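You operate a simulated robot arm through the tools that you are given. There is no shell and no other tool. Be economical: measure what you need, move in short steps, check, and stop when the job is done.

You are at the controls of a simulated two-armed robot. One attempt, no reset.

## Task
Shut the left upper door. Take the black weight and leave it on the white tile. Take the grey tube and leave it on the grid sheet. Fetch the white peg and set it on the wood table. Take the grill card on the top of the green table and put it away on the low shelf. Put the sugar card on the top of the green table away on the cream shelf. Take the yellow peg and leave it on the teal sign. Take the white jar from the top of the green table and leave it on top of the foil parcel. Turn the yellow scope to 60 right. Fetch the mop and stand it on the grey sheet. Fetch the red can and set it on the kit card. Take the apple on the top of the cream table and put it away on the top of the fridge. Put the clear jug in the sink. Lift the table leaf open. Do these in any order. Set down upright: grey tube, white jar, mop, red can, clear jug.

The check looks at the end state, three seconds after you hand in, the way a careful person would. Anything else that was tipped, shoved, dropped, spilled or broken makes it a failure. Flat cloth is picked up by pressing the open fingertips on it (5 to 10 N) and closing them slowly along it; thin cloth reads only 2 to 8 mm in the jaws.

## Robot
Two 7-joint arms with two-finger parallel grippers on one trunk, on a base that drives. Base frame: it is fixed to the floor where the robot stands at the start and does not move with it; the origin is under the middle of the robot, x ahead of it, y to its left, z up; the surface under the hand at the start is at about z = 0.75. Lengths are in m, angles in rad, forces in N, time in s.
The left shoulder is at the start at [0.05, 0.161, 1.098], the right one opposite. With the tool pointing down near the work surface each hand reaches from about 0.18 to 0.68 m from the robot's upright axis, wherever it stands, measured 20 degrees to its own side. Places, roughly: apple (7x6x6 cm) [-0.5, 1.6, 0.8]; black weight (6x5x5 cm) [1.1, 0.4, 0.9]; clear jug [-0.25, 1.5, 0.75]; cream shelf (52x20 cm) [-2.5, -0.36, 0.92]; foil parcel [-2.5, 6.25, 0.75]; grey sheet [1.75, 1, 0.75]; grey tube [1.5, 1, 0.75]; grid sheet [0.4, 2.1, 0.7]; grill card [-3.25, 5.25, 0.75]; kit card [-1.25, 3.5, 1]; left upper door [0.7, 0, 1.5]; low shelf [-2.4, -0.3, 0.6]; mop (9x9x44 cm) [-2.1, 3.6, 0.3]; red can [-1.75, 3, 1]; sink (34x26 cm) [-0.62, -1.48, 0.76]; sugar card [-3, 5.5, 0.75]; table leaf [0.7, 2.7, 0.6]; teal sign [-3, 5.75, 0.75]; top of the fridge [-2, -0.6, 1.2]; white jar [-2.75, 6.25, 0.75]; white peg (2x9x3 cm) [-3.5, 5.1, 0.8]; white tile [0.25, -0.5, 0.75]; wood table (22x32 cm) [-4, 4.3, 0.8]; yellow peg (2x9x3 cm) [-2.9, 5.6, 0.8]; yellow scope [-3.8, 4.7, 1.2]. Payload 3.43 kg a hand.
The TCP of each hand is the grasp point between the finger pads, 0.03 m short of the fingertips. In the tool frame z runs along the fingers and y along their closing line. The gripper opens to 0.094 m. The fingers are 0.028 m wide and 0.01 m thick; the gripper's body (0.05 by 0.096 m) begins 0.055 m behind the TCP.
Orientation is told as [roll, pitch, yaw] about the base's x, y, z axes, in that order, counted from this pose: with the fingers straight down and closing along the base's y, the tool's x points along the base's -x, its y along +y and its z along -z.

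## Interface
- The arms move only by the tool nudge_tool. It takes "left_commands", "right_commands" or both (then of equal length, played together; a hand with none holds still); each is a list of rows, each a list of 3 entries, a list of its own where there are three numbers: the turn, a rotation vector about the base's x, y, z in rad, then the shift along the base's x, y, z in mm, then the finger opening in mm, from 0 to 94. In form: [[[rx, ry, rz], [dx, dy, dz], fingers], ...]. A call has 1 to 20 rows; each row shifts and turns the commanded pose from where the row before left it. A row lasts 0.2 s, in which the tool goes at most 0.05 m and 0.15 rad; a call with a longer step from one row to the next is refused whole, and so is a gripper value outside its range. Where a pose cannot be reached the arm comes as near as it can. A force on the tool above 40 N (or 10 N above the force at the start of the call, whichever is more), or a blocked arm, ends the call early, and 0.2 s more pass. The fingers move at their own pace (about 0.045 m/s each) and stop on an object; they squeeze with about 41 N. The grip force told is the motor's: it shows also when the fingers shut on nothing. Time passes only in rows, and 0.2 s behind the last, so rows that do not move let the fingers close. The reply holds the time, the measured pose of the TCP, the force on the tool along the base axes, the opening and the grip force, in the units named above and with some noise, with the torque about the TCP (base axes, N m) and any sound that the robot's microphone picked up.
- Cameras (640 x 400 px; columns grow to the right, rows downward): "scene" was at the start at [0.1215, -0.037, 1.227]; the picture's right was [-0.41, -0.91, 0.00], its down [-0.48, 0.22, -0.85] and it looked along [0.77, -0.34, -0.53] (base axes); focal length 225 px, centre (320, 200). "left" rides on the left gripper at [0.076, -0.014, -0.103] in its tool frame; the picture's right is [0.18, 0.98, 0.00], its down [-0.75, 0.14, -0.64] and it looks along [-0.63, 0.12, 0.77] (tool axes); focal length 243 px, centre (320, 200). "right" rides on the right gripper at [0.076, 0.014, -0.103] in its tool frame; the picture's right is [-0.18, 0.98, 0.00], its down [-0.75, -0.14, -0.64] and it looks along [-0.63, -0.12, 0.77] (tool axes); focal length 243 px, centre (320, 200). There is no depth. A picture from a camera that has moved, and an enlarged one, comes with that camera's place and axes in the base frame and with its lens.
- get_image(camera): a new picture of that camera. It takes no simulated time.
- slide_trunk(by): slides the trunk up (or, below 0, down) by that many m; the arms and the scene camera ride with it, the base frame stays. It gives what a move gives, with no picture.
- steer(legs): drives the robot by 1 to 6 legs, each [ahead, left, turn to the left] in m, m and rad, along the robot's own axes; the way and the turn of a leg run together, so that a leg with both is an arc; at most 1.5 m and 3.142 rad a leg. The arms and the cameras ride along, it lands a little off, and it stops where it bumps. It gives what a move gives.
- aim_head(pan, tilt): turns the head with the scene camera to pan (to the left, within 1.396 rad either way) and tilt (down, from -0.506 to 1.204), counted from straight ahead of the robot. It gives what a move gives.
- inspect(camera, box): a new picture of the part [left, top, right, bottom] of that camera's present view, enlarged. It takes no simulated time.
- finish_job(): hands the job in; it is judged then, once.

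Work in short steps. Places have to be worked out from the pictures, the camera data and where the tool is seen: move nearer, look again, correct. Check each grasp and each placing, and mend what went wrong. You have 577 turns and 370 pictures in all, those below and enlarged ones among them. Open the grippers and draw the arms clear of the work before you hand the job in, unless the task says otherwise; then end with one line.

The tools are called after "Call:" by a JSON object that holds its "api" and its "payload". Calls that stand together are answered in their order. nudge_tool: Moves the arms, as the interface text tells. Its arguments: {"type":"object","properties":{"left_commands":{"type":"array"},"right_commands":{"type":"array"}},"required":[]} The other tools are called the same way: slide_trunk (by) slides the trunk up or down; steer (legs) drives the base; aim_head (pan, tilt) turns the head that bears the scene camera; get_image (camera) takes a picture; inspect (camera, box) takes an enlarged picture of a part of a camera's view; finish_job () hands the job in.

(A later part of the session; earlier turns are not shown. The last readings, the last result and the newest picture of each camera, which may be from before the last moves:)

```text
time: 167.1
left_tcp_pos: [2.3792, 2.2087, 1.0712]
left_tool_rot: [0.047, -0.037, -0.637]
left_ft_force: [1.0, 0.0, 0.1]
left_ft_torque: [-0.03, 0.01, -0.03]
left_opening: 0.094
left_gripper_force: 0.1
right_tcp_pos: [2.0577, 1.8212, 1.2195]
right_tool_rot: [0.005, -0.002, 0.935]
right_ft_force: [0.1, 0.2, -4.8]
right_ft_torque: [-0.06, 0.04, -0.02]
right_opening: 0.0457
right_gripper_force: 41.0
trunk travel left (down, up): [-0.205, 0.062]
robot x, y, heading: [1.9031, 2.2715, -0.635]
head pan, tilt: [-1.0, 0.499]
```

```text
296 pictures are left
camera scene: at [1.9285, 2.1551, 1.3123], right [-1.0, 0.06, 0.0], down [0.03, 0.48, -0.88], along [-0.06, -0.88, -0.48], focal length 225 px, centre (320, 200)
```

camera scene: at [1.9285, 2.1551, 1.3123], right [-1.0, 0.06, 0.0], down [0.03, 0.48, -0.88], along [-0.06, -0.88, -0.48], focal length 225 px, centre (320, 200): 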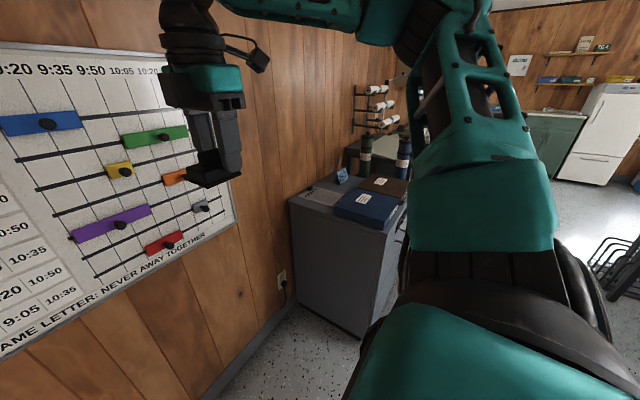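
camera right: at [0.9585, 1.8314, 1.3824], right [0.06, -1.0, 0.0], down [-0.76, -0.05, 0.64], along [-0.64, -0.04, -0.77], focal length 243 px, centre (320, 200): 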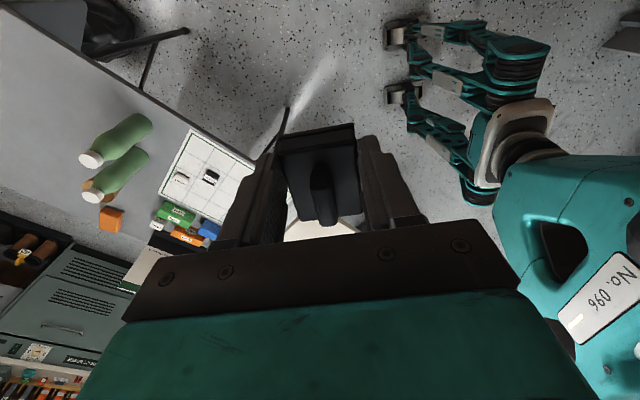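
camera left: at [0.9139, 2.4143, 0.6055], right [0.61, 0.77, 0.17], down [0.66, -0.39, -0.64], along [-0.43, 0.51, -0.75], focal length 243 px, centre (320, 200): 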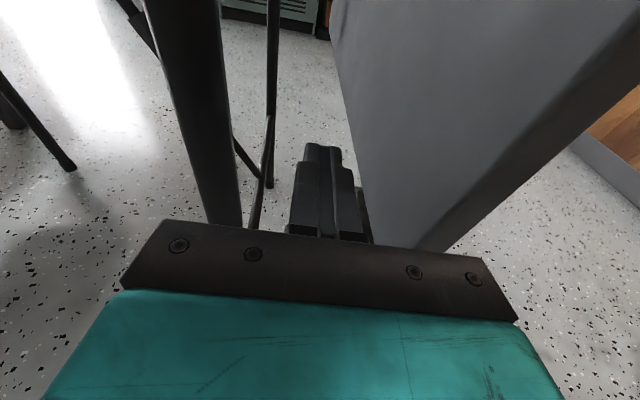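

All clear. I back away from the wall and strafe right along the room towards the desk with the tiles.

Call:
{"api": "steer", "payload": {"legs": [[-0.36, 0, 0], [0, -1.5, 0], [0, -1.5, 0]]}}

Call:
{"api": "aim_head", "payload": {"pan": -0.4, "tilt": 0.8}}

Call:
{"api": "get_image", "payload": {"camera": "scene"}}

```text
time: 195.2
left_tcp_pos: [0.3054, 0.0033, 1.0706]
left_tool_rot: [0.048, -0.037, -0.646]
left_ft_force: [0.4, 0.3, 0.6]
left_ft_torque: [0.01, -0.02, -0.03]
left_opening: 0.0939
left_gripper_force: 0.0
right_tcp_pos: [-0.0167, -0.3809, 1.2192]
right_tool_rot: [0.001, -0.002, 0.927]
right_ft_force: [-0.1, -0.3, -4.0]
right_ft_torque: [-0.02, 0.03, 0.0]
right_opening: 0.0457
right_gripper_force: 41.0
trunk travel left (down, up): [-0.205, 0.062]
robot x, y, heading: [-0.1689, 0.0678, -0.64]
head pan, tilt: [-1.0, 0.499]
```

```text
time: 196.2
left_tcp_pos: [0.3067, 0.0029, 1.0712]
left_tool_rot: [0.048, -0.037, -0.646]
left_ft_force: [-0.5, 0.0, -0.2]
left_ft_torque: [-0.05, -0.01, 0.0]
left_opening: 0.094
left_gripper_force: 0.0
right_tcp_pos: [-0.0175, -0.3815, 1.2191]
right_tool_rot: [0.005, 0.003, 0.927]
right_ft_force: [-0.7, 0.2, -3.1]
right_ft_torque: [-0.07, 0.04, 0.02]
right_opening: 0.0453
right_gripper_force: 40.8
trunk travel left (down, up): [-0.205, 0.062]
robot x, y, heading: [-0.1655, 0.0699, -0.644]
head pan, tilt: [-0.4, 0.799]
```

```text
295 pictures are left
camera scene: at [-0.0971, -0.0253, 1.2864], right [-0.86, -0.5, 0.0], down [-0.36, 0.62, -0.7], along [0.35, -0.6, -0.72], focal length 225 px, centre (320, 200)
```

scene: 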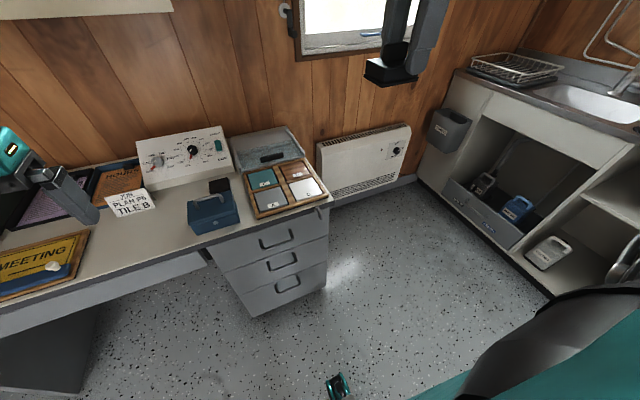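

Tile B (white) ≈[0.229,-0.483]. I drive 0.15 ahead, then zoom on the tiles.

Call:
{"api": "steer", "payload": {"legs": [[0.15, 0, 0]]}}

Call:
{"api": "slide_trunk", "payload": {"by": -0.06}}

Call:
{"api": "inspect", "payload": {"camera": "scene", "box": [180, 100, 360, 250]}}

```text
time: 197.6
left_tcp_pos: [0.427, -0.0865, 1.0702]
left_tool_rot: [0.047, -0.037, -0.646]
left_ft_force: [0.2, 0.1, -0.5]
left_ft_torque: [0.02, 0.02, -0.01]
left_opening: 0.0942
left_gripper_force: 0.0
right_tcp_pos: [0.1021, -0.4703, 1.2201]
right_tool_rot: [0.004, 0.001, 0.925]
right_ft_force: [0.1, 0.2, -4.0]
right_ft_torque: [-0.01, 0.06, -0.02]
right_opening: 0.0455
right_gripper_force: 41.1
trunk travel left (down, up): [-0.205, 0.062]
robot x, y, heading: [-0.0518, -0.019, -0.642]
head pan, tilt: [-0.4, 0.799]
```

```text
time: 198.6
left_tcp_pos: [0.4259, -0.0852, 1.011]
left_tool_rot: [0.048, -0.039, -0.647]
left_ft_force: [0.1, 0.0, -0.4]
left_ft_torque: [0.02, 0.0, 0.0]
left_opening: 0.0941
left_gripper_force: 0.1
right_tcp_pos: [0.1019, -0.4696, 1.1599]
right_tool_rot: [0.002, 0.001, 0.926]
right_ft_force: [0.1, 0.7, -2.9]
right_ft_torque: [-0.05, 0.01, 0.03]
right_opening: 0.0455
right_gripper_force: 41.3
trunk travel left (down, up): [-0.145, 0.122]
robot x, y, heading: [-0.052, -0.0213, -0.649]
head pan, tilt: [-0.4, 0.799]
```

```text
2.67 times, centred on (270, 175) of scene
camera zoom: at [0.0219, -0.1144, 1.2264], right [-0.86, -0.5, 0.0], down [-0.36, 0.62, -0.7], along [0.35, -0.6, -0.72], focal length 599 px, centre (453, 267)
```

zoom: 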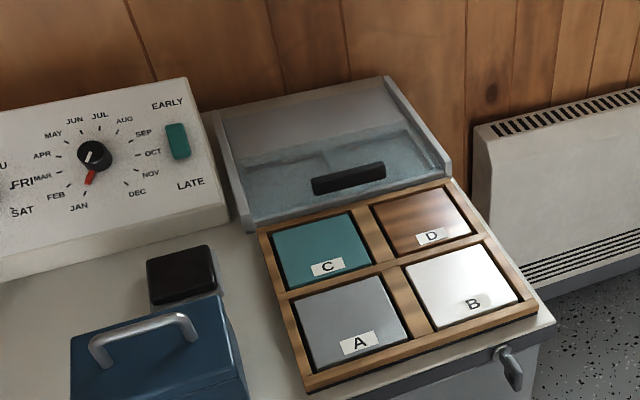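

B is the white tile at ≈[0.225,-0.482]. I move the weight above it and lower to z≈0.87.

Call:
{"api": "nudge_tool", "payload": {"right_commands": [[[0, 0, 0], [31, -3, 0], 30], [[0, 0, 0], [31, -3, 0], 30], [[0, 0, 0], [31, -3, -10], 30], [[0, 0, 0], [30, -3, -20], 30], [[0, 0, 0], [0, 0, -40], 30], [[0, 0, 0], [0, 0, -45], 30], [[0, 0, 0], [0, 0, -45], 30], [[0, 0, 0], [0, 0, -45], 30], [[0, 0, 0], [0, 0, -45], 30], [[0, 0, 0], [0, 0, -35], 30], [[0, 0, 0], [0, 0, 0], 30]]}}

Call:
{"api": "inspect", "payload": {"camera": "scene", "box": [220, 120, 380, 250]}}

Call:
{"api": "get_image", "payload": {"camera": "right"}}

```text
time: 201.0
left_tcp_pos: [0.4256, -0.0858, 1.0102]
left_tool_rot: [0.047, -0.039, -0.649]
left_ft_force: [0.7, -0.6, 0.1]
left_ft_torque: [-0.01, 0.02, 0.01]
left_opening: 0.0938
left_gripper_force: 0.0
right_tcp_pos: [0.2164, -0.4815, 0.8797]
right_tool_rot: [0.002, -0.002, 0.926]
right_ft_force: [0.1, 0.2, -4.1]
right_ft_torque: [-0.01, 0.05, 0.02]
right_opening: 0.0458
right_gripper_force: 40.7
right hand out of reach, approached as far as the arm can: row 10
trunk travel left (down, up): [-0.145, 0.122]
robot x, y, heading: [-0.0493, -0.0174, -0.642]
head pan, tilt: [-0.4, 0.799]
```

```text
3.08 times, centred on (300, 185) of scene
camera zoom: at [0.0222, -0.1145, 1.2264], right [-0.86, -0.5, 0.0], down [-0.36, 0.62, -0.7], along [0.35, -0.6, -0.72], focal length 691 px, centre (382, 246)
```

zoom: 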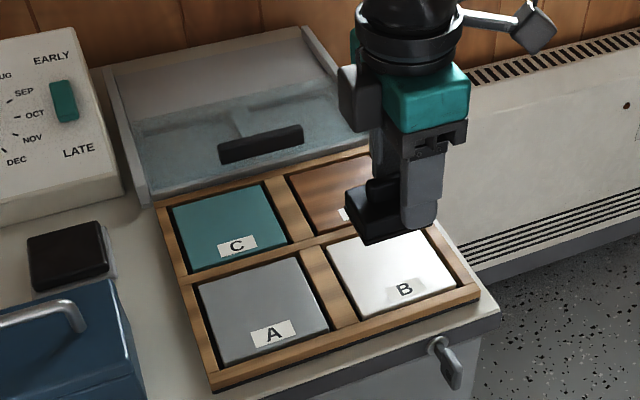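

```text
292 pictures are left
camera right: at [0.1596, -0.5337, 0.9816], right [-0.67, 0.74, 0.0], down [0.57, 0.52, 0.64], along [0.47, 0.43, -0.77], focal length 243 px, centre (320, 200)
```

right: 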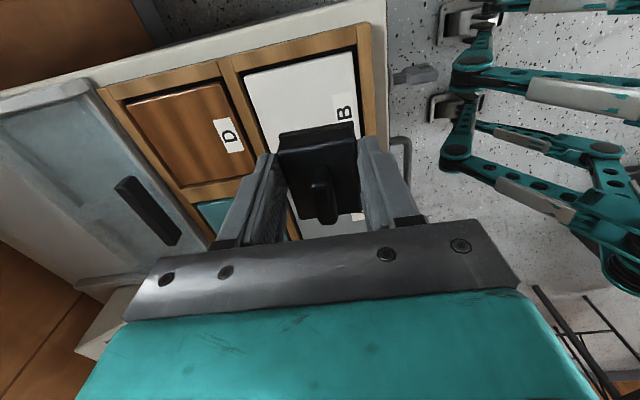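

Near the arm's lower reach; I lower the trunk 0.05, shift 14 mm and descend to contact.

Call:
{"api": "slide_trunk", "payload": {"by": -0.05}}

Call:
{"api": "nudge_tool", "payload": {"right_commands": [[[0, 0, 0], [14, -1, 0], 30], [[0, 0, 0], [0, 0, -8], 30], [[0, 0, 0], [0, 0, -5], 30], [[0, 0, 0], [0, 0, 0], 30]]}}

Call:
{"api": "inspect", "payload": {"camera": "scene", "box": [220, 120, 380, 250]}}

```text
time: 201.9
left_tcp_pos: [0.4254, -0.0851, 0.9611]
left_tool_rot: [0.047, -0.04, -0.648]
left_ft_force: [0.3, -0.4, 0.1]
left_ft_torque: [0.0, 0.01, 0.03]
left_opening: 0.0943
left_gripper_force: 0.1
right_tcp_pos: [0.2171, -0.482, 0.83]
right_tool_rot: [0.002, -0.002, 0.926]
right_ft_force: [0.2, 0.5, -3.7]
right_ft_torque: [-0.05, 0.03, -0.03]
right_opening: 0.0454
right_gripper_force: 40.7
trunk travel left (down, up): [-0.095, 0.172]
robot x, y, heading: [-0.0549, -0.0174, -0.646]
head pan, tilt: [-0.4, 0.799]
```

```text
time: 202.9
left_tcp_pos: [0.4258, -0.0854, 0.9609]
left_tool_rot: [0.047, -0.038, -0.646]
left_ft_force: [0.1, 1.0, 1.3]
left_ft_torque: [-0.05, -0.01, -0.01]
left_opening: 0.0939
left_gripper_force: 0.1
right_tcp_pos: [0.2161, -0.4839, 0.8252]
right_tool_rot: [0.001, -0.001, 0.928]
right_ft_force: [0.0, -0.1, -4.2]
right_ft_torque: [-0.03, 0.0, 0.0]
right_opening: 0.0458
right_gripper_force: 41.5
right hand out of reach, approached as far as the arm can: row 1, 2
trunk travel left (down, up): [-0.095, 0.172]
robot x, y, heading: [-0.0522, -0.0209, -0.645]
head pan, tilt: [-0.4, 0.799]
```

```text
3.08 times, centred on (300, 185) of scene
camera zoom: at [0.0221, -0.1145, 1.1764], right [-0.86, -0.5, 0.0], down [-0.36, 0.62, -0.7], along [0.35, -0.6, -0.72], focal length 691 px, centre (382, 246)
```

zoom: 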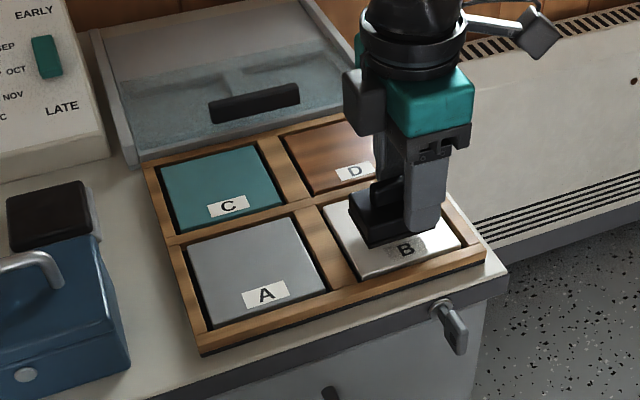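

The weight sits within tile B's outline. I lower by the trunk in small amounts until contact.

Call:
{"api": "slide_trunk", "payload": {"by": -0.012}}

Call:
{"api": "slide_trunk", "payload": {"by": -0.006}}

```text
time: 203.5
left_tcp_pos: [0.4253, -0.0853, 0.9483]
left_tool_rot: [0.047, -0.04, -0.646]
left_ft_force: [-0.4, -0.7, -0.2]
left_ft_torque: [0.02, 0.01, -0.01]
left_opening: 0.0937
left_gripper_force: 0.1
right_tcp_pos: [0.2143, -0.4838, 0.8118]
right_tool_rot: [0.0, -0.001, 0.926]
right_ft_force: [1.0, 0.1, -4.0]
right_ft_torque: [-0.05, 0.02, 0.0]
right_opening: 0.0455
right_gripper_force: 40.7
trunk travel left (down, up): [-0.083, 0.184]
robot x, y, heading: [-0.0526, -0.0197, -0.644]
head pan, tilt: [-0.4, 0.799]
```

```text
time: 204.1
left_tcp_pos: [0.4247, -0.0847, 0.9424]
left_tool_rot: [0.046, -0.039, -0.647]
left_ft_force: [0.4, -0.7, -0.3]
left_ft_torque: [-0.01, 0.02, 0.02]
left_opening: 0.0939
left_gripper_force: 0.0
right_tcp_pos: [0.2157, -0.483, 0.8089]
right_tool_rot: [-0.002, -0.003, 0.926]
right_ft_force: [-5.1, -1.2, 9.2]
right_ft_torque: [0.49, 0.03, 0.11]
right_opening: 0.0458
right_gripper_force: 40.9
trunk travel left (down, up): [-0.077, 0.19]
robot x, y, heading: [-0.0529, -0.0213, -0.644]
head pan, tilt: [-0.4, 0.799]
```

Contact. I open, raise and verify.

Call:
{"api": "nudge_tool", "payload": {"right_commands": [[[0, 0, 0], [0, 0, 0], 70], [[0, 0, 0], [0, 0, 0], 70], [[0, 0, 0], [0, 0, 20], 70], [[0, 0, 0], [0, 0, 40], 70], [[0, 0, 0], [0, 0, 40], 70], [[0, 0, 0], [0, 0, 40], 94], [[0, 0, 0], [0, 0, 40], 94], [[0, 0, 0], [0, 0, 40], 94], [[0, 0, 0], [0, 0, 0], 94]]}}

Call:
{"api": "inspect", "payload": {"camera": "scene", "box": [220, 120, 380, 250]}}

```text
time: 206.1
left_tcp_pos: [0.4251, -0.0857, 0.9429]
left_tool_rot: [0.047, -0.039, -0.647]
left_ft_force: [0.5, 0.4, 0.1]
left_ft_torque: [0.0, -0.01, -0.02]
left_opening: 0.094
left_gripper_force: 0.2
right_tcp_pos: [0.2122, -0.4828, 1.0285]
right_tool_rot: [0.002, -0.003, 0.928]
right_ft_force: [-0.2, 0.2, -0.2]
right_ft_torque: [0.03, -0.01, -0.02]
right_opening: 0.0941
right_gripper_force: 0.0
trunk travel left (down, up): [-0.077, 0.19]
robot x, y, heading: [-0.0523, -0.0212, -0.646]
head pan, tilt: [-0.4, 0.799]
```

```text
3.08 times, centred on (300, 185) of scene
camera zoom: at [0.022, -0.1142, 1.1584], right [-0.86, -0.5, 0.0], down [-0.36, 0.62, -0.7], along [0.35, -0.6, -0.72], focal length 691 px, centre (382, 246)
```

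zoom: 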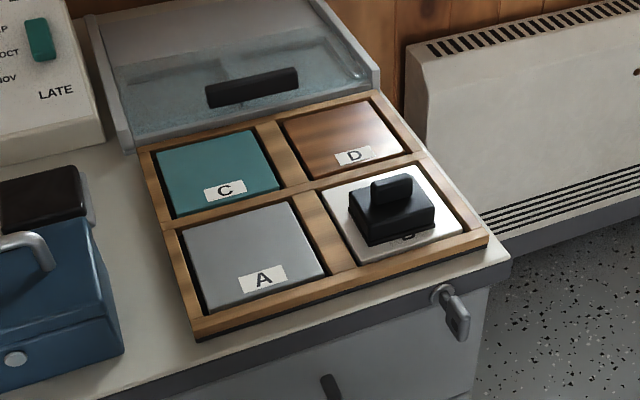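

Weight is on tile B. I restore the right hand's yaw, back off, raise the trunk, drive to the cream table and turn to face it.

Call:
{"api": "nudge_tool", "payload": {"right_commands": [[[0, 0, -0.143], [-4, 3, 8], 94], [[0, 0, -0.143], [-4, 3, 8], 94], [[0, 0, -0.143], [-4, 3, 8], 94], [[0, 0, -0.143], [-4, 3, 8], 94], [[0, 0, -0.143], [-4, 3, 8], 94], [[0, 0, -0.143], [-4, 3, 8], 94], [[0, 0, -0.143], [-4, 3, 8], 94], [[0, 0, -0.143], [-4, 3, 8], 94], [[0, 0, -0.143], [-4, 3, 8], 94], [[0, 0, -0.143], [-4, 3, 8], 94], [[0, 0, -0.141], [-4, 3, 8], 94], [[0, 0, 0], [0, 0, 0], 94]]}}

Call:
{"api": "slide_trunk", "payload": {"by": 0.12}}

Call:
{"api": "steer", "payload": {"legs": [[-0.2, 0, 0], [0, 1.3, 0], [0, 0, 3.14]]}}

Call:
{"api": "aim_head", "payload": {"pan": 0.0, "tilt": 0.6}}

Call:
{"api": "get_image", "payload": {"camera": "scene"}}

```text
time: 208.7
left_tcp_pos: [0.4255, -0.0862, 0.9426]
left_tool_rot: [0.047, -0.037, -0.647]
left_ft_force: [-0.1, -0.8, 0.5]
left_ft_torque: [0.0, 0.0, 0.01]
left_opening: 0.0938
left_gripper_force: 0.0
right_tcp_pos: [0.1707, -0.4517, 1.1149]
right_tool_rot: [0.001, -0.001, -0.646]
right_ft_force: [1.8, 0.1, 0.6]
right_ft_torque: [0.01, -0.02, -0.02]
right_opening: 0.094
right_gripper_force: 0.0
trunk travel left (down, up): [-0.077, 0.19]
robot x, y, heading: [-0.0482, -0.0206, -0.644]
head pan, tilt: [-0.4, 0.799]
```

```text
time: 210.2
left_tcp_pos: [0.426, -0.085, 1.0616]
left_tool_rot: [0.047, -0.038, -0.648]
left_ft_force: [-0.7, -0.1, -0.4]
left_ft_torque: [0.01, 0.01, -0.01]
left_opening: 0.0943
left_gripper_force: 0.0
right_tcp_pos: [0.1701, -0.4509, 1.2355]
right_tool_rot: [0.0, -0.002, -0.643]
right_ft_force: [-0.1, -0.1, 0.1]
right_ft_torque: [0.01, 0.0, -0.01]
right_opening: 0.094
right_gripper_force: 0.0
trunk travel left (down, up): [-0.197, 0.07]
robot x, y, heading: [-0.0524, -0.0211, -0.647]
head pan, tilt: [-0.4, 0.799]
```

```text
time: 230.4
left_tcp_pos: [0.0847, 1.1858, 1.0626]
left_tool_rot: [0.048, -0.038, 2.533]
left_ft_force: [-0.8, 0.3, 0.1]
left_ft_torque: [-0.01, 0.0, 0.01]
left_opening: 0.0939
left_gripper_force: 0.1
right_tcp_pos: [0.3251, 1.5632, 1.2345]
right_tool_rot: [0.003, -0.001, 2.539]
right_ft_force: [-0.3, 0.1, 0.0]
right_ft_torque: [-0.01, -0.01, 0.0]
right_opening: 0.0939
right_gripper_force: 0.0
trunk travel left (down, up): [-0.197, 0.07]
robot x, y, heading: [0.5662, 1.1391, 2.533]
head pan, tilt: [-0.4, 0.799]
```

```text
time: 231.2
left_tcp_pos: [0.0844, 1.1875, 1.0624]
left_tool_rot: [0.047, -0.038, 2.534]
left_ft_force: [-0.1, 0.2, 0.1]
left_ft_torque: [-0.03, -0.02, -0.01]
left_opening: 0.0942
left_gripper_force: 0.1
right_tcp_pos: [0.3243, 1.5616, 1.2358]
right_tool_rot: [0.002, -0.002, 2.537]
right_ft_force: [-0.4, 1.0, 0.0]
right_ft_torque: [-0.03, 0.04, -0.02]
right_opening: 0.0938
right_gripper_force: 0.1
trunk travel left (down, up): [-0.197, 0.07]
robot x, y, heading: [0.5655, 1.1451, 2.538]
head pan, tilt: [0.0, 0.6]
```

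```text
289 pictures are left
camera scene: at [0.4571, 1.213, 1.2953], right [0.57, 0.82, 0.0], down [0.47, -0.32, -0.82], along [-0.68, 0.47, -0.57], focal length 225 px, centre (320, 200)
```

scene: 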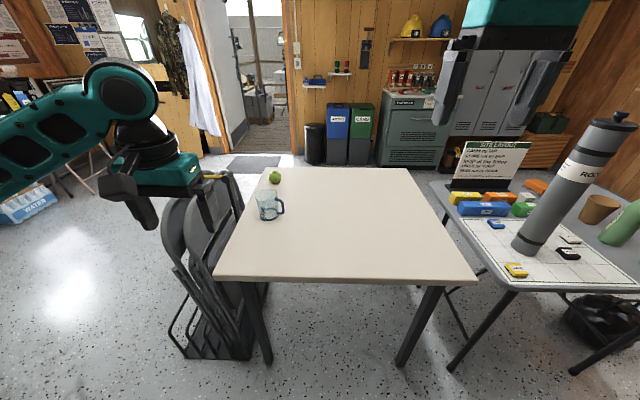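

Table spans u 0.94–1.69, n -0.74…-1.43; jug ≈[-0.22,1.44], apple ≈[-0.44,1.57]. I zoom on them.

Call:
{"api": "inspect", "payload": {"camera": "scene", "box": [220, 155, 320, 235]}}

```text
5.00 times, centred on (270, 195) of scene
camera zoom: at [0.4571, 1.213, 1.2953], right [0.57, 0.82, 0.0], down [0.47, -0.32, -0.82], along [-0.68, 0.47, -0.57], focal length 1123 px, centre (570, 225)
```

zoom: 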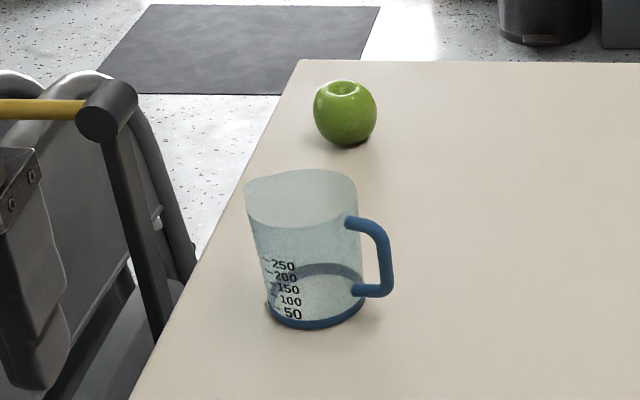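

The jug is an empty measuring cup with its handle to the right. I'll pinch its left rim from above. I drive ahead 0.13 m and level the left hand.

Call:
{"api": "steer", "payload": {"legs": [[0.13, 0, -0.025]]}}

Call:
{"api": "nudge_tool", "payload": {"left_commands": [[[0.017, -0.058, 0], [0, 0, 20], 60], [[0, 0, 0], [0, 0, 20], 60], [[0, 0, 0], [0, 0, 0], 60]]}}

Call:
{"api": "get_image", "payload": {"camera": "left"}}

Call:
{"api": "get_image", "payload": {"camera": "scene"}}

```text
time: 232.5
left_tcp_pos: [-0.021, 1.2738, 1.0624]
left_tool_rot: [0.047, -0.038, 2.512]
left_ft_force: [-0.3, -0.3, -0.4]
left_ft_torque: [-0.01, -0.02, -0.01]
left_opening: 0.0942
left_gripper_force: 0.1
right_tcp_pos: [0.2283, 1.6437, 1.2368]
right_tool_rot: [0.002, -0.001, 2.512]
right_ft_force: [-0.2, 0.5, 0.1]
right_ft_torque: [-0.04, -0.04, -0.01]
right_opening: 0.094
right_gripper_force: 0.0
trunk travel left (down, up): [-0.197, 0.07]
robot x, y, heading: [0.4587, 1.2118, 2.518]
head pan, tilt: [0.0, 0.6]
```

```text
time: 233.3
left_tcp_pos: [-0.0202, 1.2735, 1.1034]
left_tool_rot: [-0.001, -0.002, 2.51]
left_ft_force: [1.3, -0.2, -0.6]
left_ft_torque: [-0.02, 0.01, -0.03]
left_opening: 0.0603
left_gripper_force: 0.1
right_tcp_pos: [0.2282, 1.643, 1.2354]
right_tool_rot: [0.002, -0.002, 2.513]
right_ft_force: [-0.7, 1.0, -0.5]
right_ft_torque: [0.01, 0.02, 0.04]
right_opening: 0.094
right_gripper_force: 0.1
trunk travel left (down, up): [-0.197, 0.07]
robot x, y, heading: [0.4547, 1.2157, 2.514]
head pan, tilt: [0.0, 0.6]
```

```text
287 pictures are left
camera left: at [0.0509, 1.2395, 1.2054], right [-0.43, -0.9, 0.0], down [-0.69, 0.33, 0.64], along [-0.58, 0.28, -0.77], focal length 243 px, centre (320, 200)
```

left: 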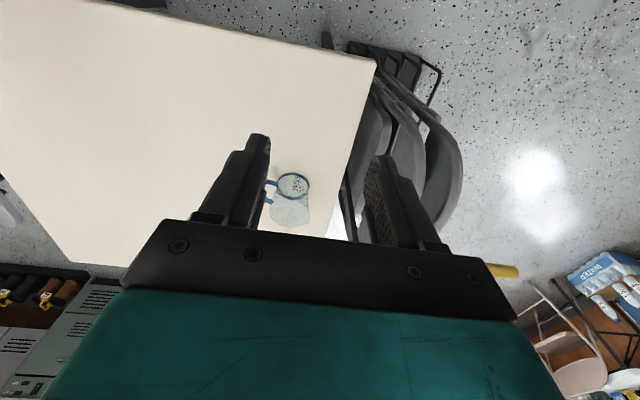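

```text
286 pictures are left
camera scene: at [0.3528, 1.2901, 1.2953], right [0.59, 0.81, 0.0], down [0.46, -0.33, -0.82], along [-0.67, 0.48, -0.57], focal length 225 px, centre (320, 200)
```

scene: 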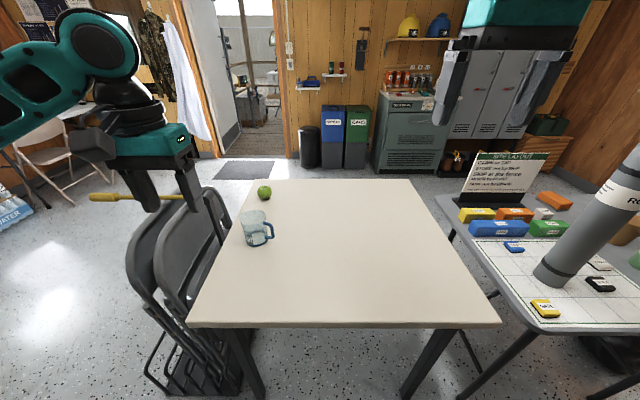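

Jug base ≈[-0.215,1.439], rim z≈0.856. I tilt the left hand 30° forward and move to just before/above its left rim.

Call:
{"api": "nudge_tool", "payload": {"left_commands": [[[0.0765, 0.105, 0], [-28.3, 16.4, -20], 60], [[0.0765, 0.105, 0], [-28.3, 16.4, -20], 60], [[0.0765, 0.105, 0], [-28.3, 16.4, -20], 60], [[0.0765, 0.105, 0], [-28.3, 16.4, -20], 60], [[0, 0, 0], [-28.3, 16.4, -20], 60], [[0, 0, 0], [-28.3, 16.4, -20], 60], [[0, 0, 0], [0, 0, 0], 60]]}}

Call:
{"api": "get_image", "payload": {"camera": "left"}}

Call:
{"api": "inspect", "payload": {"camera": "scene", "box": [200, 150, 320, 270]}}

```text
time: 234.9
left_tcp_pos: [-0.1898, 1.3704, 0.9833]
left_tool_rot: [0.0, -0.522, 2.513]
left_ft_force: [1.0, 0.0, 0.0]
left_ft_torque: [0.01, -0.01, 0.02]
left_opening: 0.0602
left_gripper_force: 0.1
right_tcp_pos: [0.2291, 1.6426, 1.2347]
right_tool_rot: [0.003, 0.0, 2.516]
right_ft_force: [0.0, -0.7, -0.1]
right_ft_torque: [-0.01, -0.01, -0.01]
right_opening: 0.0939
right_gripper_force: 0.1
trunk travel left (down, up): [-0.197, 0.07]
robot x, y, heading: [0.4581, 1.2172, 2.515]
head pan, tilt: [0.0, 0.6]
```

```text
285 pictures are left
camera left: at [-0.0853, 1.3132, 1.0339], right [-0.45, -0.89, -0.09], down [-0.35, 0.08, 0.93], along [-0.82, 0.45, -0.35], focal length 243 px, centre (320, 200)
```

left: 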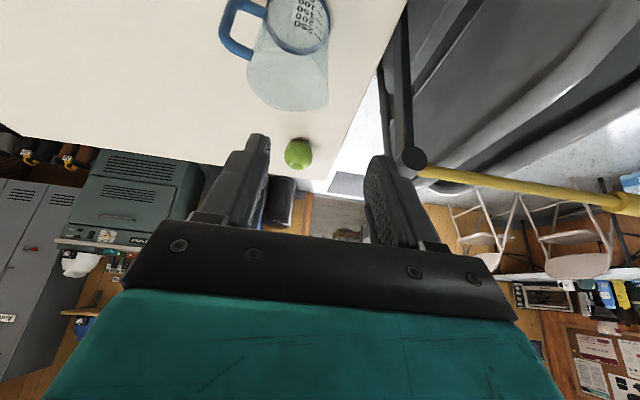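

```text
3.33 times, centred on (260, 210) of scene
camera zoom: at [0.3531, 1.2899, 1.2953], right [0.59, 0.81, 0.0], down [0.46, -0.33, -0.83], along [-0.67, 0.48, -0.56], focal length 749 px, centre (520, 167)
```

zoom: 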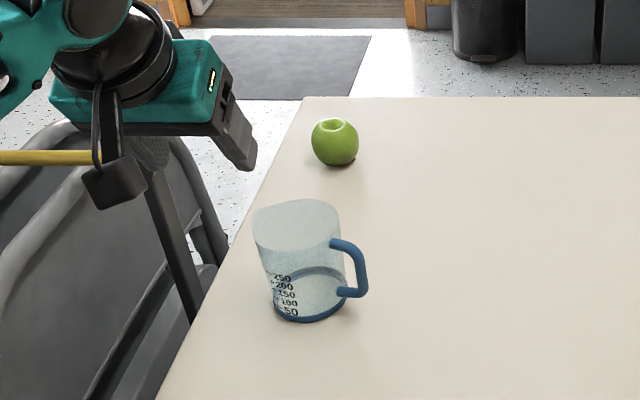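

Rim centre ≈[-0.222,1.436]. I position over the left rim and descend.

Call:
{"api": "nudge_tool", "payload": {"left_commands": [[[0, 0, 0], [-26, 17, -20], 60], [[0, 0, 0], [-26, 17, -15], 60], [[0, 0, 0], [0, 0, 0], 60]]}}

Call:
{"api": "inspect", "payload": {"camera": "scene", "box": [200, 150, 320, 270]}}

Call:
{"api": "get_image", "payload": {"camera": "left"}}

```text
time: 235.7
left_tcp_pos: [-0.2413, 1.4067, 0.9465]
left_tool_rot: [0.0, -0.522, 2.512]
left_ft_force: [0.4, 0.2, 0.5]
left_ft_torque: [-0.02, 0.0, 0.0]
left_opening: 0.0599
left_gripper_force: 0.0
right_tcp_pos: [0.2297, 1.6432, 1.2362]
right_tool_rot: [0.002, -0.002, 2.513]
right_ft_force: [0.9, -0.1, 0.6]
right_ft_torque: [-0.03, -0.01, 0.01]
right_opening: 0.0941
right_gripper_force: 0.1
trunk travel left (down, up): [-0.197, 0.07]
robot x, y, heading: [0.4572, 1.2139, 2.517]
head pan, tilt: [0.0, 0.6]
```

```text
3.33 times, centred on (260, 210) of scene
camera zoom: at [0.353, 1.2898, 1.2953], right [0.59, 0.81, 0.0], down [0.46, -0.33, -0.83], along [-0.67, 0.48, -0.56], focal length 749 px, centre (520, 167)
```

zoom: 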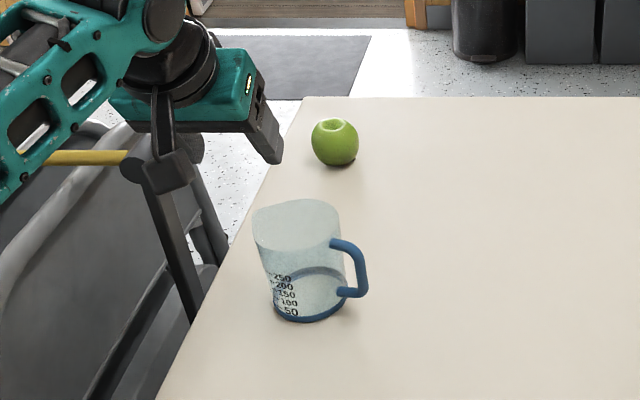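

```text
282 pictures are left
camera left: at [-0.1369, 1.3483, 0.9979], right [-0.45, -0.89, -0.09], down [-0.35, 0.08, 0.93], along [-0.82, 0.45, -0.35], focal length 243 px, centre (320, 200)
```

left: 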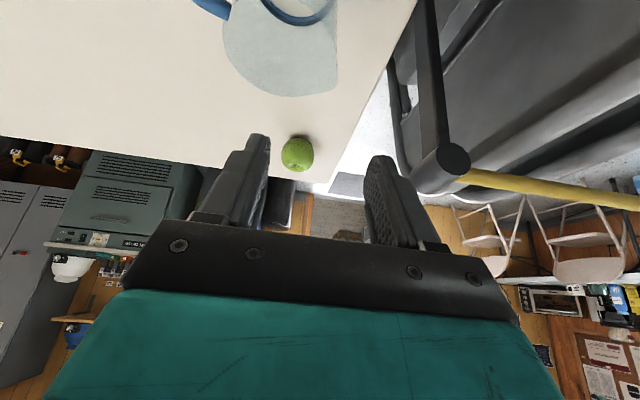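

Aligned. I descend to z≈0.845.

Call:
{"api": "nudge_tool", "payload": {"left_commands": [[[0, 0, 0], [0, -3, -35], 60], [[0, 0, 0], [0, 0, -35], 60], [[0, 0, 0], [0, 0, -20], 60], [[0, 0, 0], [0, 0, -12], 60], [[0, 0, 0], [0, 0, 0], 60]]}}

Call:
{"api": "inspect", "payload": {"camera": "scene", "box": [200, 150, 320, 270]}}

```text
time: 236.9
left_tcp_pos: [-0.2428, 1.4019, 0.8442]
left_tool_rot: [0.0, -0.523, 2.511]
left_ft_force: [0.9, 0.1, 0.5]
left_ft_torque: [0.0, -0.02, 0.0]
left_opening: 0.0602
left_gripper_force: 0.0
right_tcp_pos: [0.2285, 1.6432, 1.2358]
right_tool_rot: [0.001, -0.002, 2.515]
right_ft_force: [0.3, 1.3, 0.0]
right_ft_torque: [0.03, 0.04, 0.02]
right_opening: 0.0942
right_gripper_force: 0.1
trunk travel left (down, up): [-0.197, 0.07]
robot x, y, heading: [0.4575, 1.2171, 2.519]
head pan, tilt: [0.0, 0.6]
```

```text
3.33 times, centred on (260, 210) of scene
camera zoom: at [0.353, 1.29, 1.2953], right [0.59, 0.81, 0.0], down [0.46, -0.33, -0.83], along [-0.67, 0.48, -0.56], focal length 749 px, centre (520, 167)
```

zoom: 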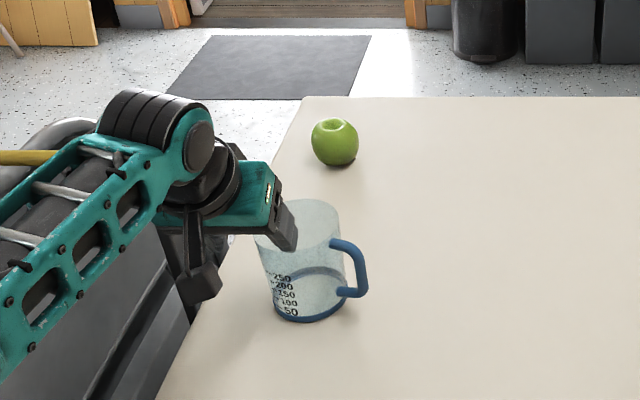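

Call:
{"api": "get_image", "payload": {"camera": "left"}}

```text
280 pictures are left
camera left: at [-0.1381, 1.3446, 0.8958], right [-0.45, -0.89, -0.09], down [-0.35, 0.08, 0.93], along [-0.82, 0.45, -0.35], focal length 243 px, centre (320, 200)
```

left: 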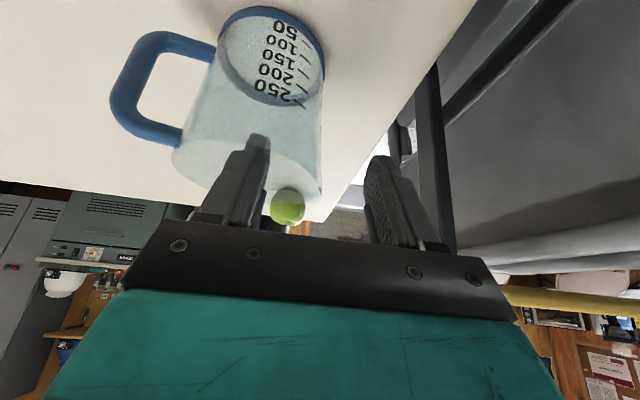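

By coordinates the inner finger is inside the mouth. I close.

Call:
{"api": "nudge_tool", "payload": {"left_commands": [[[0, 0, 0], [0, 0, 0], 30], [[0, 0, 0], [0, 0, 0], 15], [[0, 0, 0], [0, 0, 0], 0], [[0, 0, 0], [0, 0, 0], 0], [[0, 0, 0], [0, 0, 0], 0]]}}

Call:
{"api": "get_image", "payload": {"camera": "left"}}

```text
time: 238.1
left_tcp_pos: [-0.2421, 1.404, 0.8456]
left_tool_rot: [0.0, -0.522, 2.512]
left_ft_force: [0.2, 1.2, 2.2]
left_ft_torque: [0.05, -0.1, 0.04]
left_opening: 0.0092
left_gripper_force: 41.2
right_tcp_pos: [0.2297, 1.643, 1.235]
right_tool_rot: [0.002, -0.003, 2.513]
right_ft_force: [0.3, -0.2, 0.5]
right_ft_torque: [0.0, 0.0, 0.0]
right_opening: 0.0939
right_gripper_force: 0.0
trunk travel left (down, up): [-0.197, 0.07]
robot x, y, heading: [0.4543, 1.2177, 2.512]
head pan, tilt: [0.0, 0.6]
```

```text
279 pictures are left
camera left: at [-0.138, 1.3447, 0.8963], right [-0.45, -0.89, -0.09], down [-0.35, 0.08, 0.93], along [-0.82, 0.45, -0.35], focal length 243 px, centre (320, 200)
```

left: 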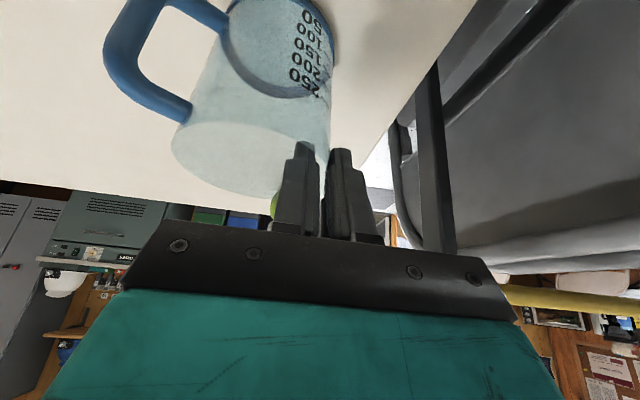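

Gripped the wall (9 mm). I lift and check.

Call:
{"api": "nudge_tool", "payload": {"left_commands": [[[0, 0, 0], [0, 0, 10], 0], [[0, 0, 0], [0, 0, 20], 0], [[0, 0, 0], [0, 0, 30], 0], [[0, 0, 0], [0, 0, 40], 0], [[0, 0, 0], [0, 0, 40], 0], [[0, 0, 0], [0, 0, 0], 0]]}}

Call:
{"api": "get_image", "payload": {"camera": "left"}}

Call:
{"api": "get_image", "payload": {"camera": "scene"}}

```text
time: 239.5
left_tcp_pos: [-0.242, 1.4017, 0.9864]
left_tool_rot: [0.001, -0.522, 2.511]
left_ft_force: [0.7, 1.1, -0.4]
left_ft_torque: [-0.01, -0.01, 0.0]
left_opening: 0.0087
left_gripper_force: 40.9
right_tcp_pos: [0.2291, 1.6425, 1.2362]
right_tool_rot: [0.003, -0.002, 2.514]
right_ft_force: [-0.5, -0.4, -0.2]
right_ft_torque: [0.01, -0.02, -0.04]
right_opening: 0.094
right_gripper_force: 0.1
trunk travel left (down, up): [-0.197, 0.07]
robot x, y, heading: [0.4588, 1.2149, 2.515]
head pan, tilt: [0.0, 0.6]
```

```text
278 pictures are left
camera left: at [-0.1386, 1.3449, 1.0368], right [-0.45, -0.89, -0.09], down [-0.35, 0.08, 0.93], along [-0.82, 0.45, -0.35], focal length 243 px, centre (320, 200)
```

left: 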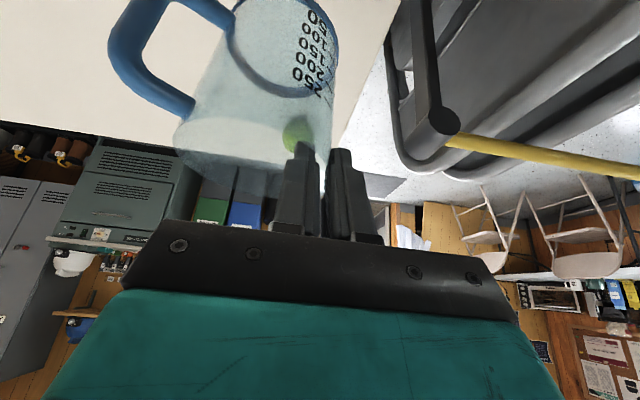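

```text
277 pictures are left
camera scene: at [0.3527, 1.29, 1.2953], right [0.59, 0.81, 0.0], down [0.46, -0.33, -0.82], along [-0.67, 0.48, -0.57], focal length 225 px, centre (320, 200)
```

scene: 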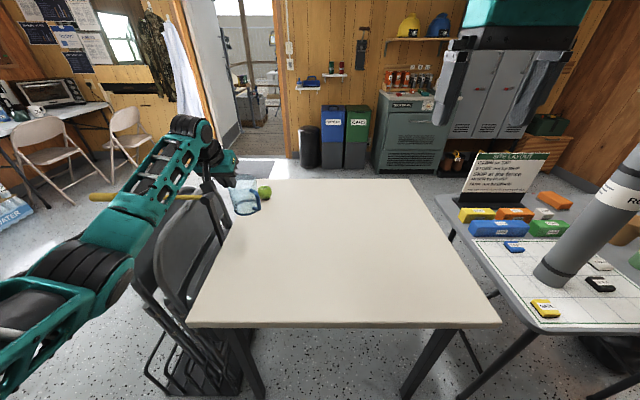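

Jug lifted and upright. I retract it, back off, and turn left to face the sink direction.

Call:
{"api": "nudge_tool", "payload": {"left_commands": [[[0, 0, 0], [30, -22, 20], 0], [[0, 0, 0], [30, -22, 20], 0], [[0, 0, 0], [30, -22, 20], 0], [[0, 0, 0], [30, -22, 20], 0], [[0, 0, 0], [30, -22, 10], 0], [[0, 0, 0], [30, -22, 10], 0], [[0, 0, 0], [0, 0, 0], 0]]}}

Call:
{"api": "steer", "payload": {"legs": [[-0.22, 0, 0], [0, 0, 1.57]]}}

Call:
{"api": "aim_head", "payload": {"pan": 0.0, "tilt": 0.4}}

Call:
{"api": "get_image", "payload": {"camera": "scene"}}

```text
time: 241.1
left_tcp_pos: [-0.0621, 1.2701, 1.0862]
left_tool_rot: [0.0, -0.52, 2.514]
left_ft_force: [-0.1, 0.0, -1.2]
left_ft_torque: [-0.03, 0.04, 0.01]
left_opening: 0.0086
left_gripper_force: 41.3
right_tcp_pos: [0.2287, 1.6427, 1.2356]
right_tool_rot: [0.002, -0.002, 2.514]
right_ft_force: [-1.0, -0.3, -0.7]
right_ft_torque: [0.03, 0.01, -0.01]
right_opening: 0.0939
right_gripper_force: 0.0
trunk travel left (down, up): [-0.197, 0.07]
robot x, y, heading: [0.4565, 1.2156, 2.513]
head pan, tilt: [0.0, 0.6]
```

```text
time: 246.6
left_tcp_pos: [0.5828, 0.566, 1.0858]
left_tool_rot: [0.0, -0.521, -2.197]
left_ft_force: [0.1, -0.3, -1.1]
left_ft_torque: [-0.05, -0.05, -0.04]
left_opening: 0.0086
left_gripper_force: 40.9
right_tcp_pos: [0.2092, 0.8555, 1.2357]
right_tool_rot: [0.001, -0.001, -2.195]
right_ft_force: [-0.9, -0.5, -0.2]
right_ft_torque: [0.0, -0.01, 0.01]
right_opening: 0.0941
right_gripper_force: 0.0
trunk travel left (down, up): [-0.197, 0.07]
robot x, y, heading: [0.6339, 1.0855, -2.194]
head pan, tilt: [0.0, 0.6]
```

```text
time: 247.4
left_tcp_pos: [0.5828, 0.5662, 1.0855]
left_tool_rot: [0.001, -0.521, -2.196]
left_ft_force: [0.7, -0.2, -1.1]
left_ft_torque: [-0.02, -0.06, -0.02]
left_opening: 0.0087
left_gripper_force: 41.4
right_tcp_pos: [0.2089, 0.8562, 1.2358]
right_tool_rot: [0.002, -0.003, -2.197]
right_ft_force: [0.2, 0.4, 0.1]
right_ft_torque: [0.03, 0.01, -0.01]
right_opening: 0.0939
right_gripper_force: 0.0
trunk travel left (down, up): [-0.197, 0.07]
robot x, y, heading: [0.6317, 1.0839, -2.196]
head pan, tilt: [0.0, 0.4]
```

```text
276 pictures are left
camera scene: at [0.5581, 0.9776, 1.3135], right [-0.81, 0.58, 0.0], down [0.23, 0.32, -0.92], along [-0.54, -0.75, -0.39], focal length 225 px, centre (320, 200)
```

scene: 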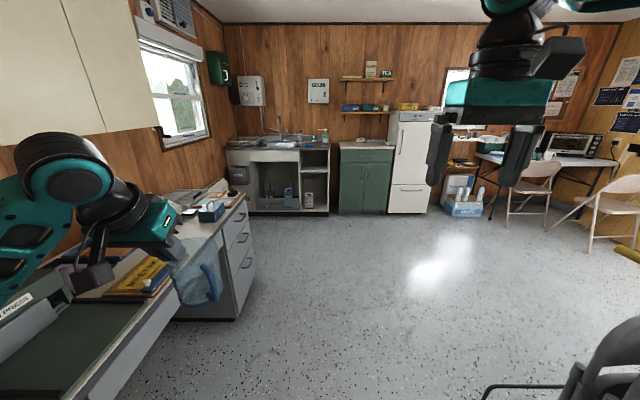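

Clear path to the sink. I drive forward 2.0 m.

Call:
{"api": "steer", "payload": {"legs": [[1.5, 0, 0], [0.45, 0, 0]]}}

Call:
{"api": "aim_head", "payload": {"pan": 0.35, "tilt": 0.6}}

Call:
{"api": "get_image", "payload": {"camera": "scene"}}

```text
time: 257.1
left_tcp_pos: [-0.5667, -1.0001, 1.0869]
left_tool_rot: [0.002, -0.522, -2.209]
left_ft_force: [0.0, -1.2, -1.4]
left_ft_torque: [-0.03, -0.02, -0.02]
left_opening: 0.0087
left_gripper_force: 41.3
right_tcp_pos: [-0.9369, -0.7062, 1.2351]
right_tool_rot: [0.001, 0.0, -2.208]
right_ft_force: [-1.2, -0.1, 0.2]
right_ft_torque: [0.01, 0.01, -0.01]
right_opening: 0.0939
right_gripper_force: 0.0
trunk travel left (down, up): [-0.197, 0.07]
robot x, y, heading: [-0.5097, -0.4787, -2.207]
head pan, tilt: [0.0, 0.4]
```

```text
time: 257.9
left_tcp_pos: [-0.5663, -1.0008, 1.087]
left_tool_rot: [0.002, -0.522, -2.209]
left_ft_force: [-0.4, -0.2, -0.9]
left_ft_torque: [0.0, 0.0, 0.0]
left_opening: 0.0087
left_gripper_force: 40.6
right_tcp_pos: [-0.9361, -0.7063, 1.2358]
right_tool_rot: [0.002, -0.004, -2.208]
right_ft_force: [-1.3, 0.3, -0.5]
right_ft_torque: [0.0, 0.02, -0.01]
right_opening: 0.094
right_gripper_force: 0.1
trunk travel left (down, up): [-0.197, 0.07]
robot x, y, heading: [-0.5067, -0.4785, -2.204]
head pan, tilt: [0.351, 0.6]
```

```text
275 pictures are left
camera scene: at [-0.5553, -0.5991, 1.2953], right [-0.96, 0.28, 0.0], down [0.16, 0.54, -0.83], along [-0.23, -0.79, -0.56], focal length 225 px, centre (320, 200)
```

scene: 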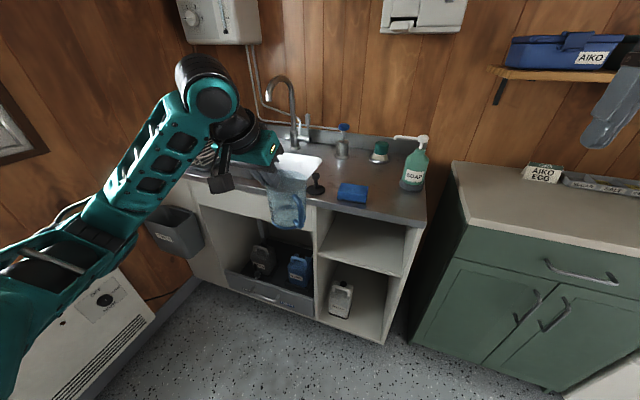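

I strafe left 0.15 m and a bit forward, then look down into the sink.

Call:
{"api": "steer", "payload": {"legs": [[0.08, 0.17, 0]]}}

Call:
{"api": "aim_head", "payload": {"pan": 0.3, "tilt": 0.75}}

Call:
{"api": "get_image", "payload": {"camera": "scene"}}

Call:
{"api": "get_image", "payload": {"camera": "left"}}

```text
time: 260.0
left_tcp_pos: [-0.4756, -1.1661, 1.086]
left_tool_rot: [0.0, -0.52, -2.208]
left_ft_force: [0.2, 0.4, -1.0]
left_ft_torque: [0.0, -0.05, -0.02]
left_opening: 0.0084
left_gripper_force: 40.7
right_tcp_pos: [-0.8466, -0.8703, 1.2356]
right_tool_rot: [0.001, -0.001, -2.207]
right_ft_force: [0.0, 0.3, 0.9]
right_ft_torque: [-0.02, -0.01, -0.01]
right_opening: 0.0939
right_gripper_force: 0.0
trunk travel left (down, up): [-0.197, 0.07]
robot x, y, heading: [-0.4166, -0.6435, -2.202]
head pan, tilt: [0.351, 0.6]
```

```text
time: 260.7
left_tcp_pos: [-0.4752, -1.1655, 1.0859]
left_tool_rot: [-0.001, -0.52, -2.208]
left_ft_force: [0.0, 0.3, -1.1]
left_ft_torque: [-0.04, 0.0, 0.01]
left_opening: 0.0088
left_gripper_force: 40.6
right_tcp_pos: [-0.8474, -0.8713, 1.2354]
right_tool_rot: [0.0, -0.001, -2.205]
right_ft_force: [-0.3, 0.2, -0.3]
right_ft_torque: [0.02, 0.0, -0.03]
right_opening: 0.0939
right_gripper_force: 0.1
trunk travel left (down, up): [-0.197, 0.07]
robot x, y, heading: [-0.4178, -0.6433, -2.201]
head pan, tilt: [0.3, 0.75]
```

```text
274 pictures are left
camera scene: at [-0.4684, -0.7571, 1.2825], right [-0.94, 0.33, 0.0], down [0.22, 0.64, -0.73], along [-0.24, -0.69, -0.68], focal length 225 px, centre (320, 200)
```

scene: 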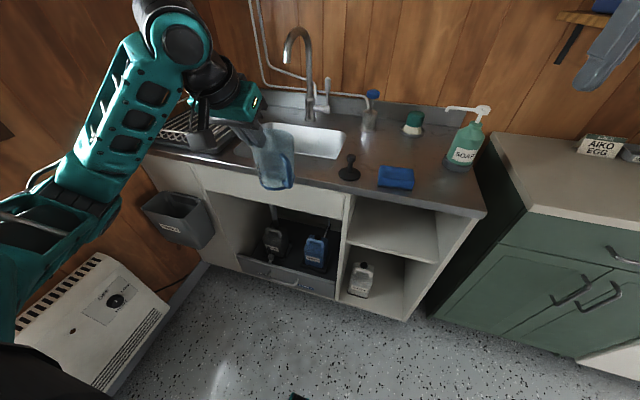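

```text
273 pictures are left
camera left: at [-0.4167, -1.0628, 1.1371], right [0.89, -0.46, -0.09], down [-0.09, -0.35, 0.93], along [-0.46, -0.82, -0.35], focal length 243 px, centre (320, 200)
```

left: 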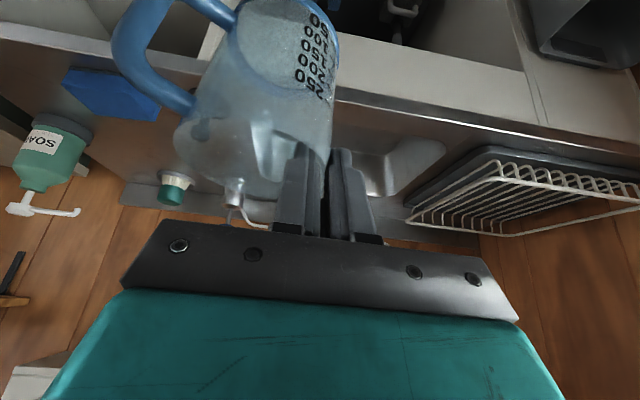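

The tilted grasp would bring the wrist camera onto the counter rim, so I'll set the jug on the counter strip before the sink and regrasp vertically. I drive 0.1 ahead and bring the jug over the strip.

Call:
{"api": "steer", "payload": {"legs": [[0.1, 0, 0]]}}

Call:
{"api": "nudge_tool", "payload": {"left_commands": [[[0, 0, 0], [5, -32, 0], 0], [[0, 0, 0], [5, -32, -10], 0], [[0, 0, 0], [6, -32, -20], 0], [[0, 0, 0], [0, 0, 0], 0]]}}

Call:
{"api": "get_image", "payload": {"camera": "scene"}}

```text
time: 261.9
left_tcp_pos: [-0.5336, -1.2442, 1.0855]
left_tool_rot: [0.0, -0.52, -2.207]
left_ft_force: [0.4, -0.6, -0.8]
left_ft_torque: [-0.04, -0.03, 0.01]
left_opening: 0.0088
left_gripper_force: 41.4
right_tcp_pos: [-0.9051, -0.9533, 1.2348]
right_tool_rot: [0.002, -0.003, -2.208]
right_ft_force: [0.4, -0.4, 0.1]
right_ft_torque: [0.0, 0.0, 0.0]
right_opening: 0.094
right_gripper_force: 0.1
trunk travel left (down, up): [-0.197, 0.07]
robot x, y, heading: [-0.4728, -0.7243, -2.204]
head pan, tilt: [0.3, 0.75]
```

```text
time: 262.9
left_tcp_pos: [-0.5179, -1.3404, 1.0556]
left_tool_rot: [0.003, -0.521, -2.207]
left_ft_force: [-0.6, -0.4, -1.5]
left_ft_torque: [0.0, -0.04, 0.05]
left_opening: 0.0088
left_gripper_force: 40.9
right_tcp_pos: [-0.9038, -0.9493, 1.2358]
right_tool_rot: [0.001, -0.002, -2.208]
right_ft_force: [0.2, -0.6, 0.5]
right_ft_torque: [0.03, 0.04, -0.03]
right_opening: 0.0939
right_gripper_force: 0.0
trunk travel left (down, up): [-0.197, 0.07]
robot x, y, heading: [-0.4726, -0.726, -2.205]
head pan, tilt: [0.3, 0.75]
```

```text
272 pictures are left
camera scene: at [-0.5267, -0.8363, 1.2824], right [-0.94, 0.33, 0.0], down [0.22, 0.64, -0.73], along [-0.24, -0.69, -0.68], focal length 225 px, centre (320, 200)
```

scene: 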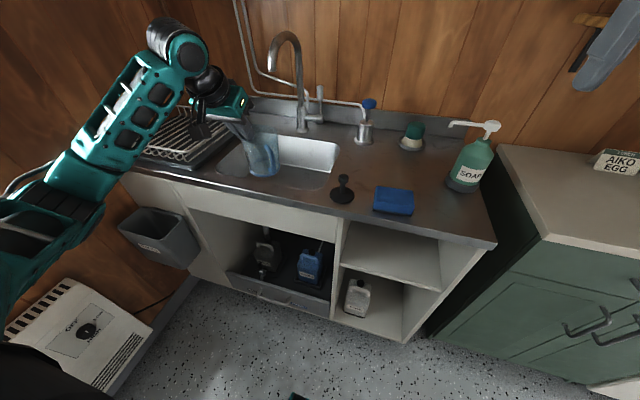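

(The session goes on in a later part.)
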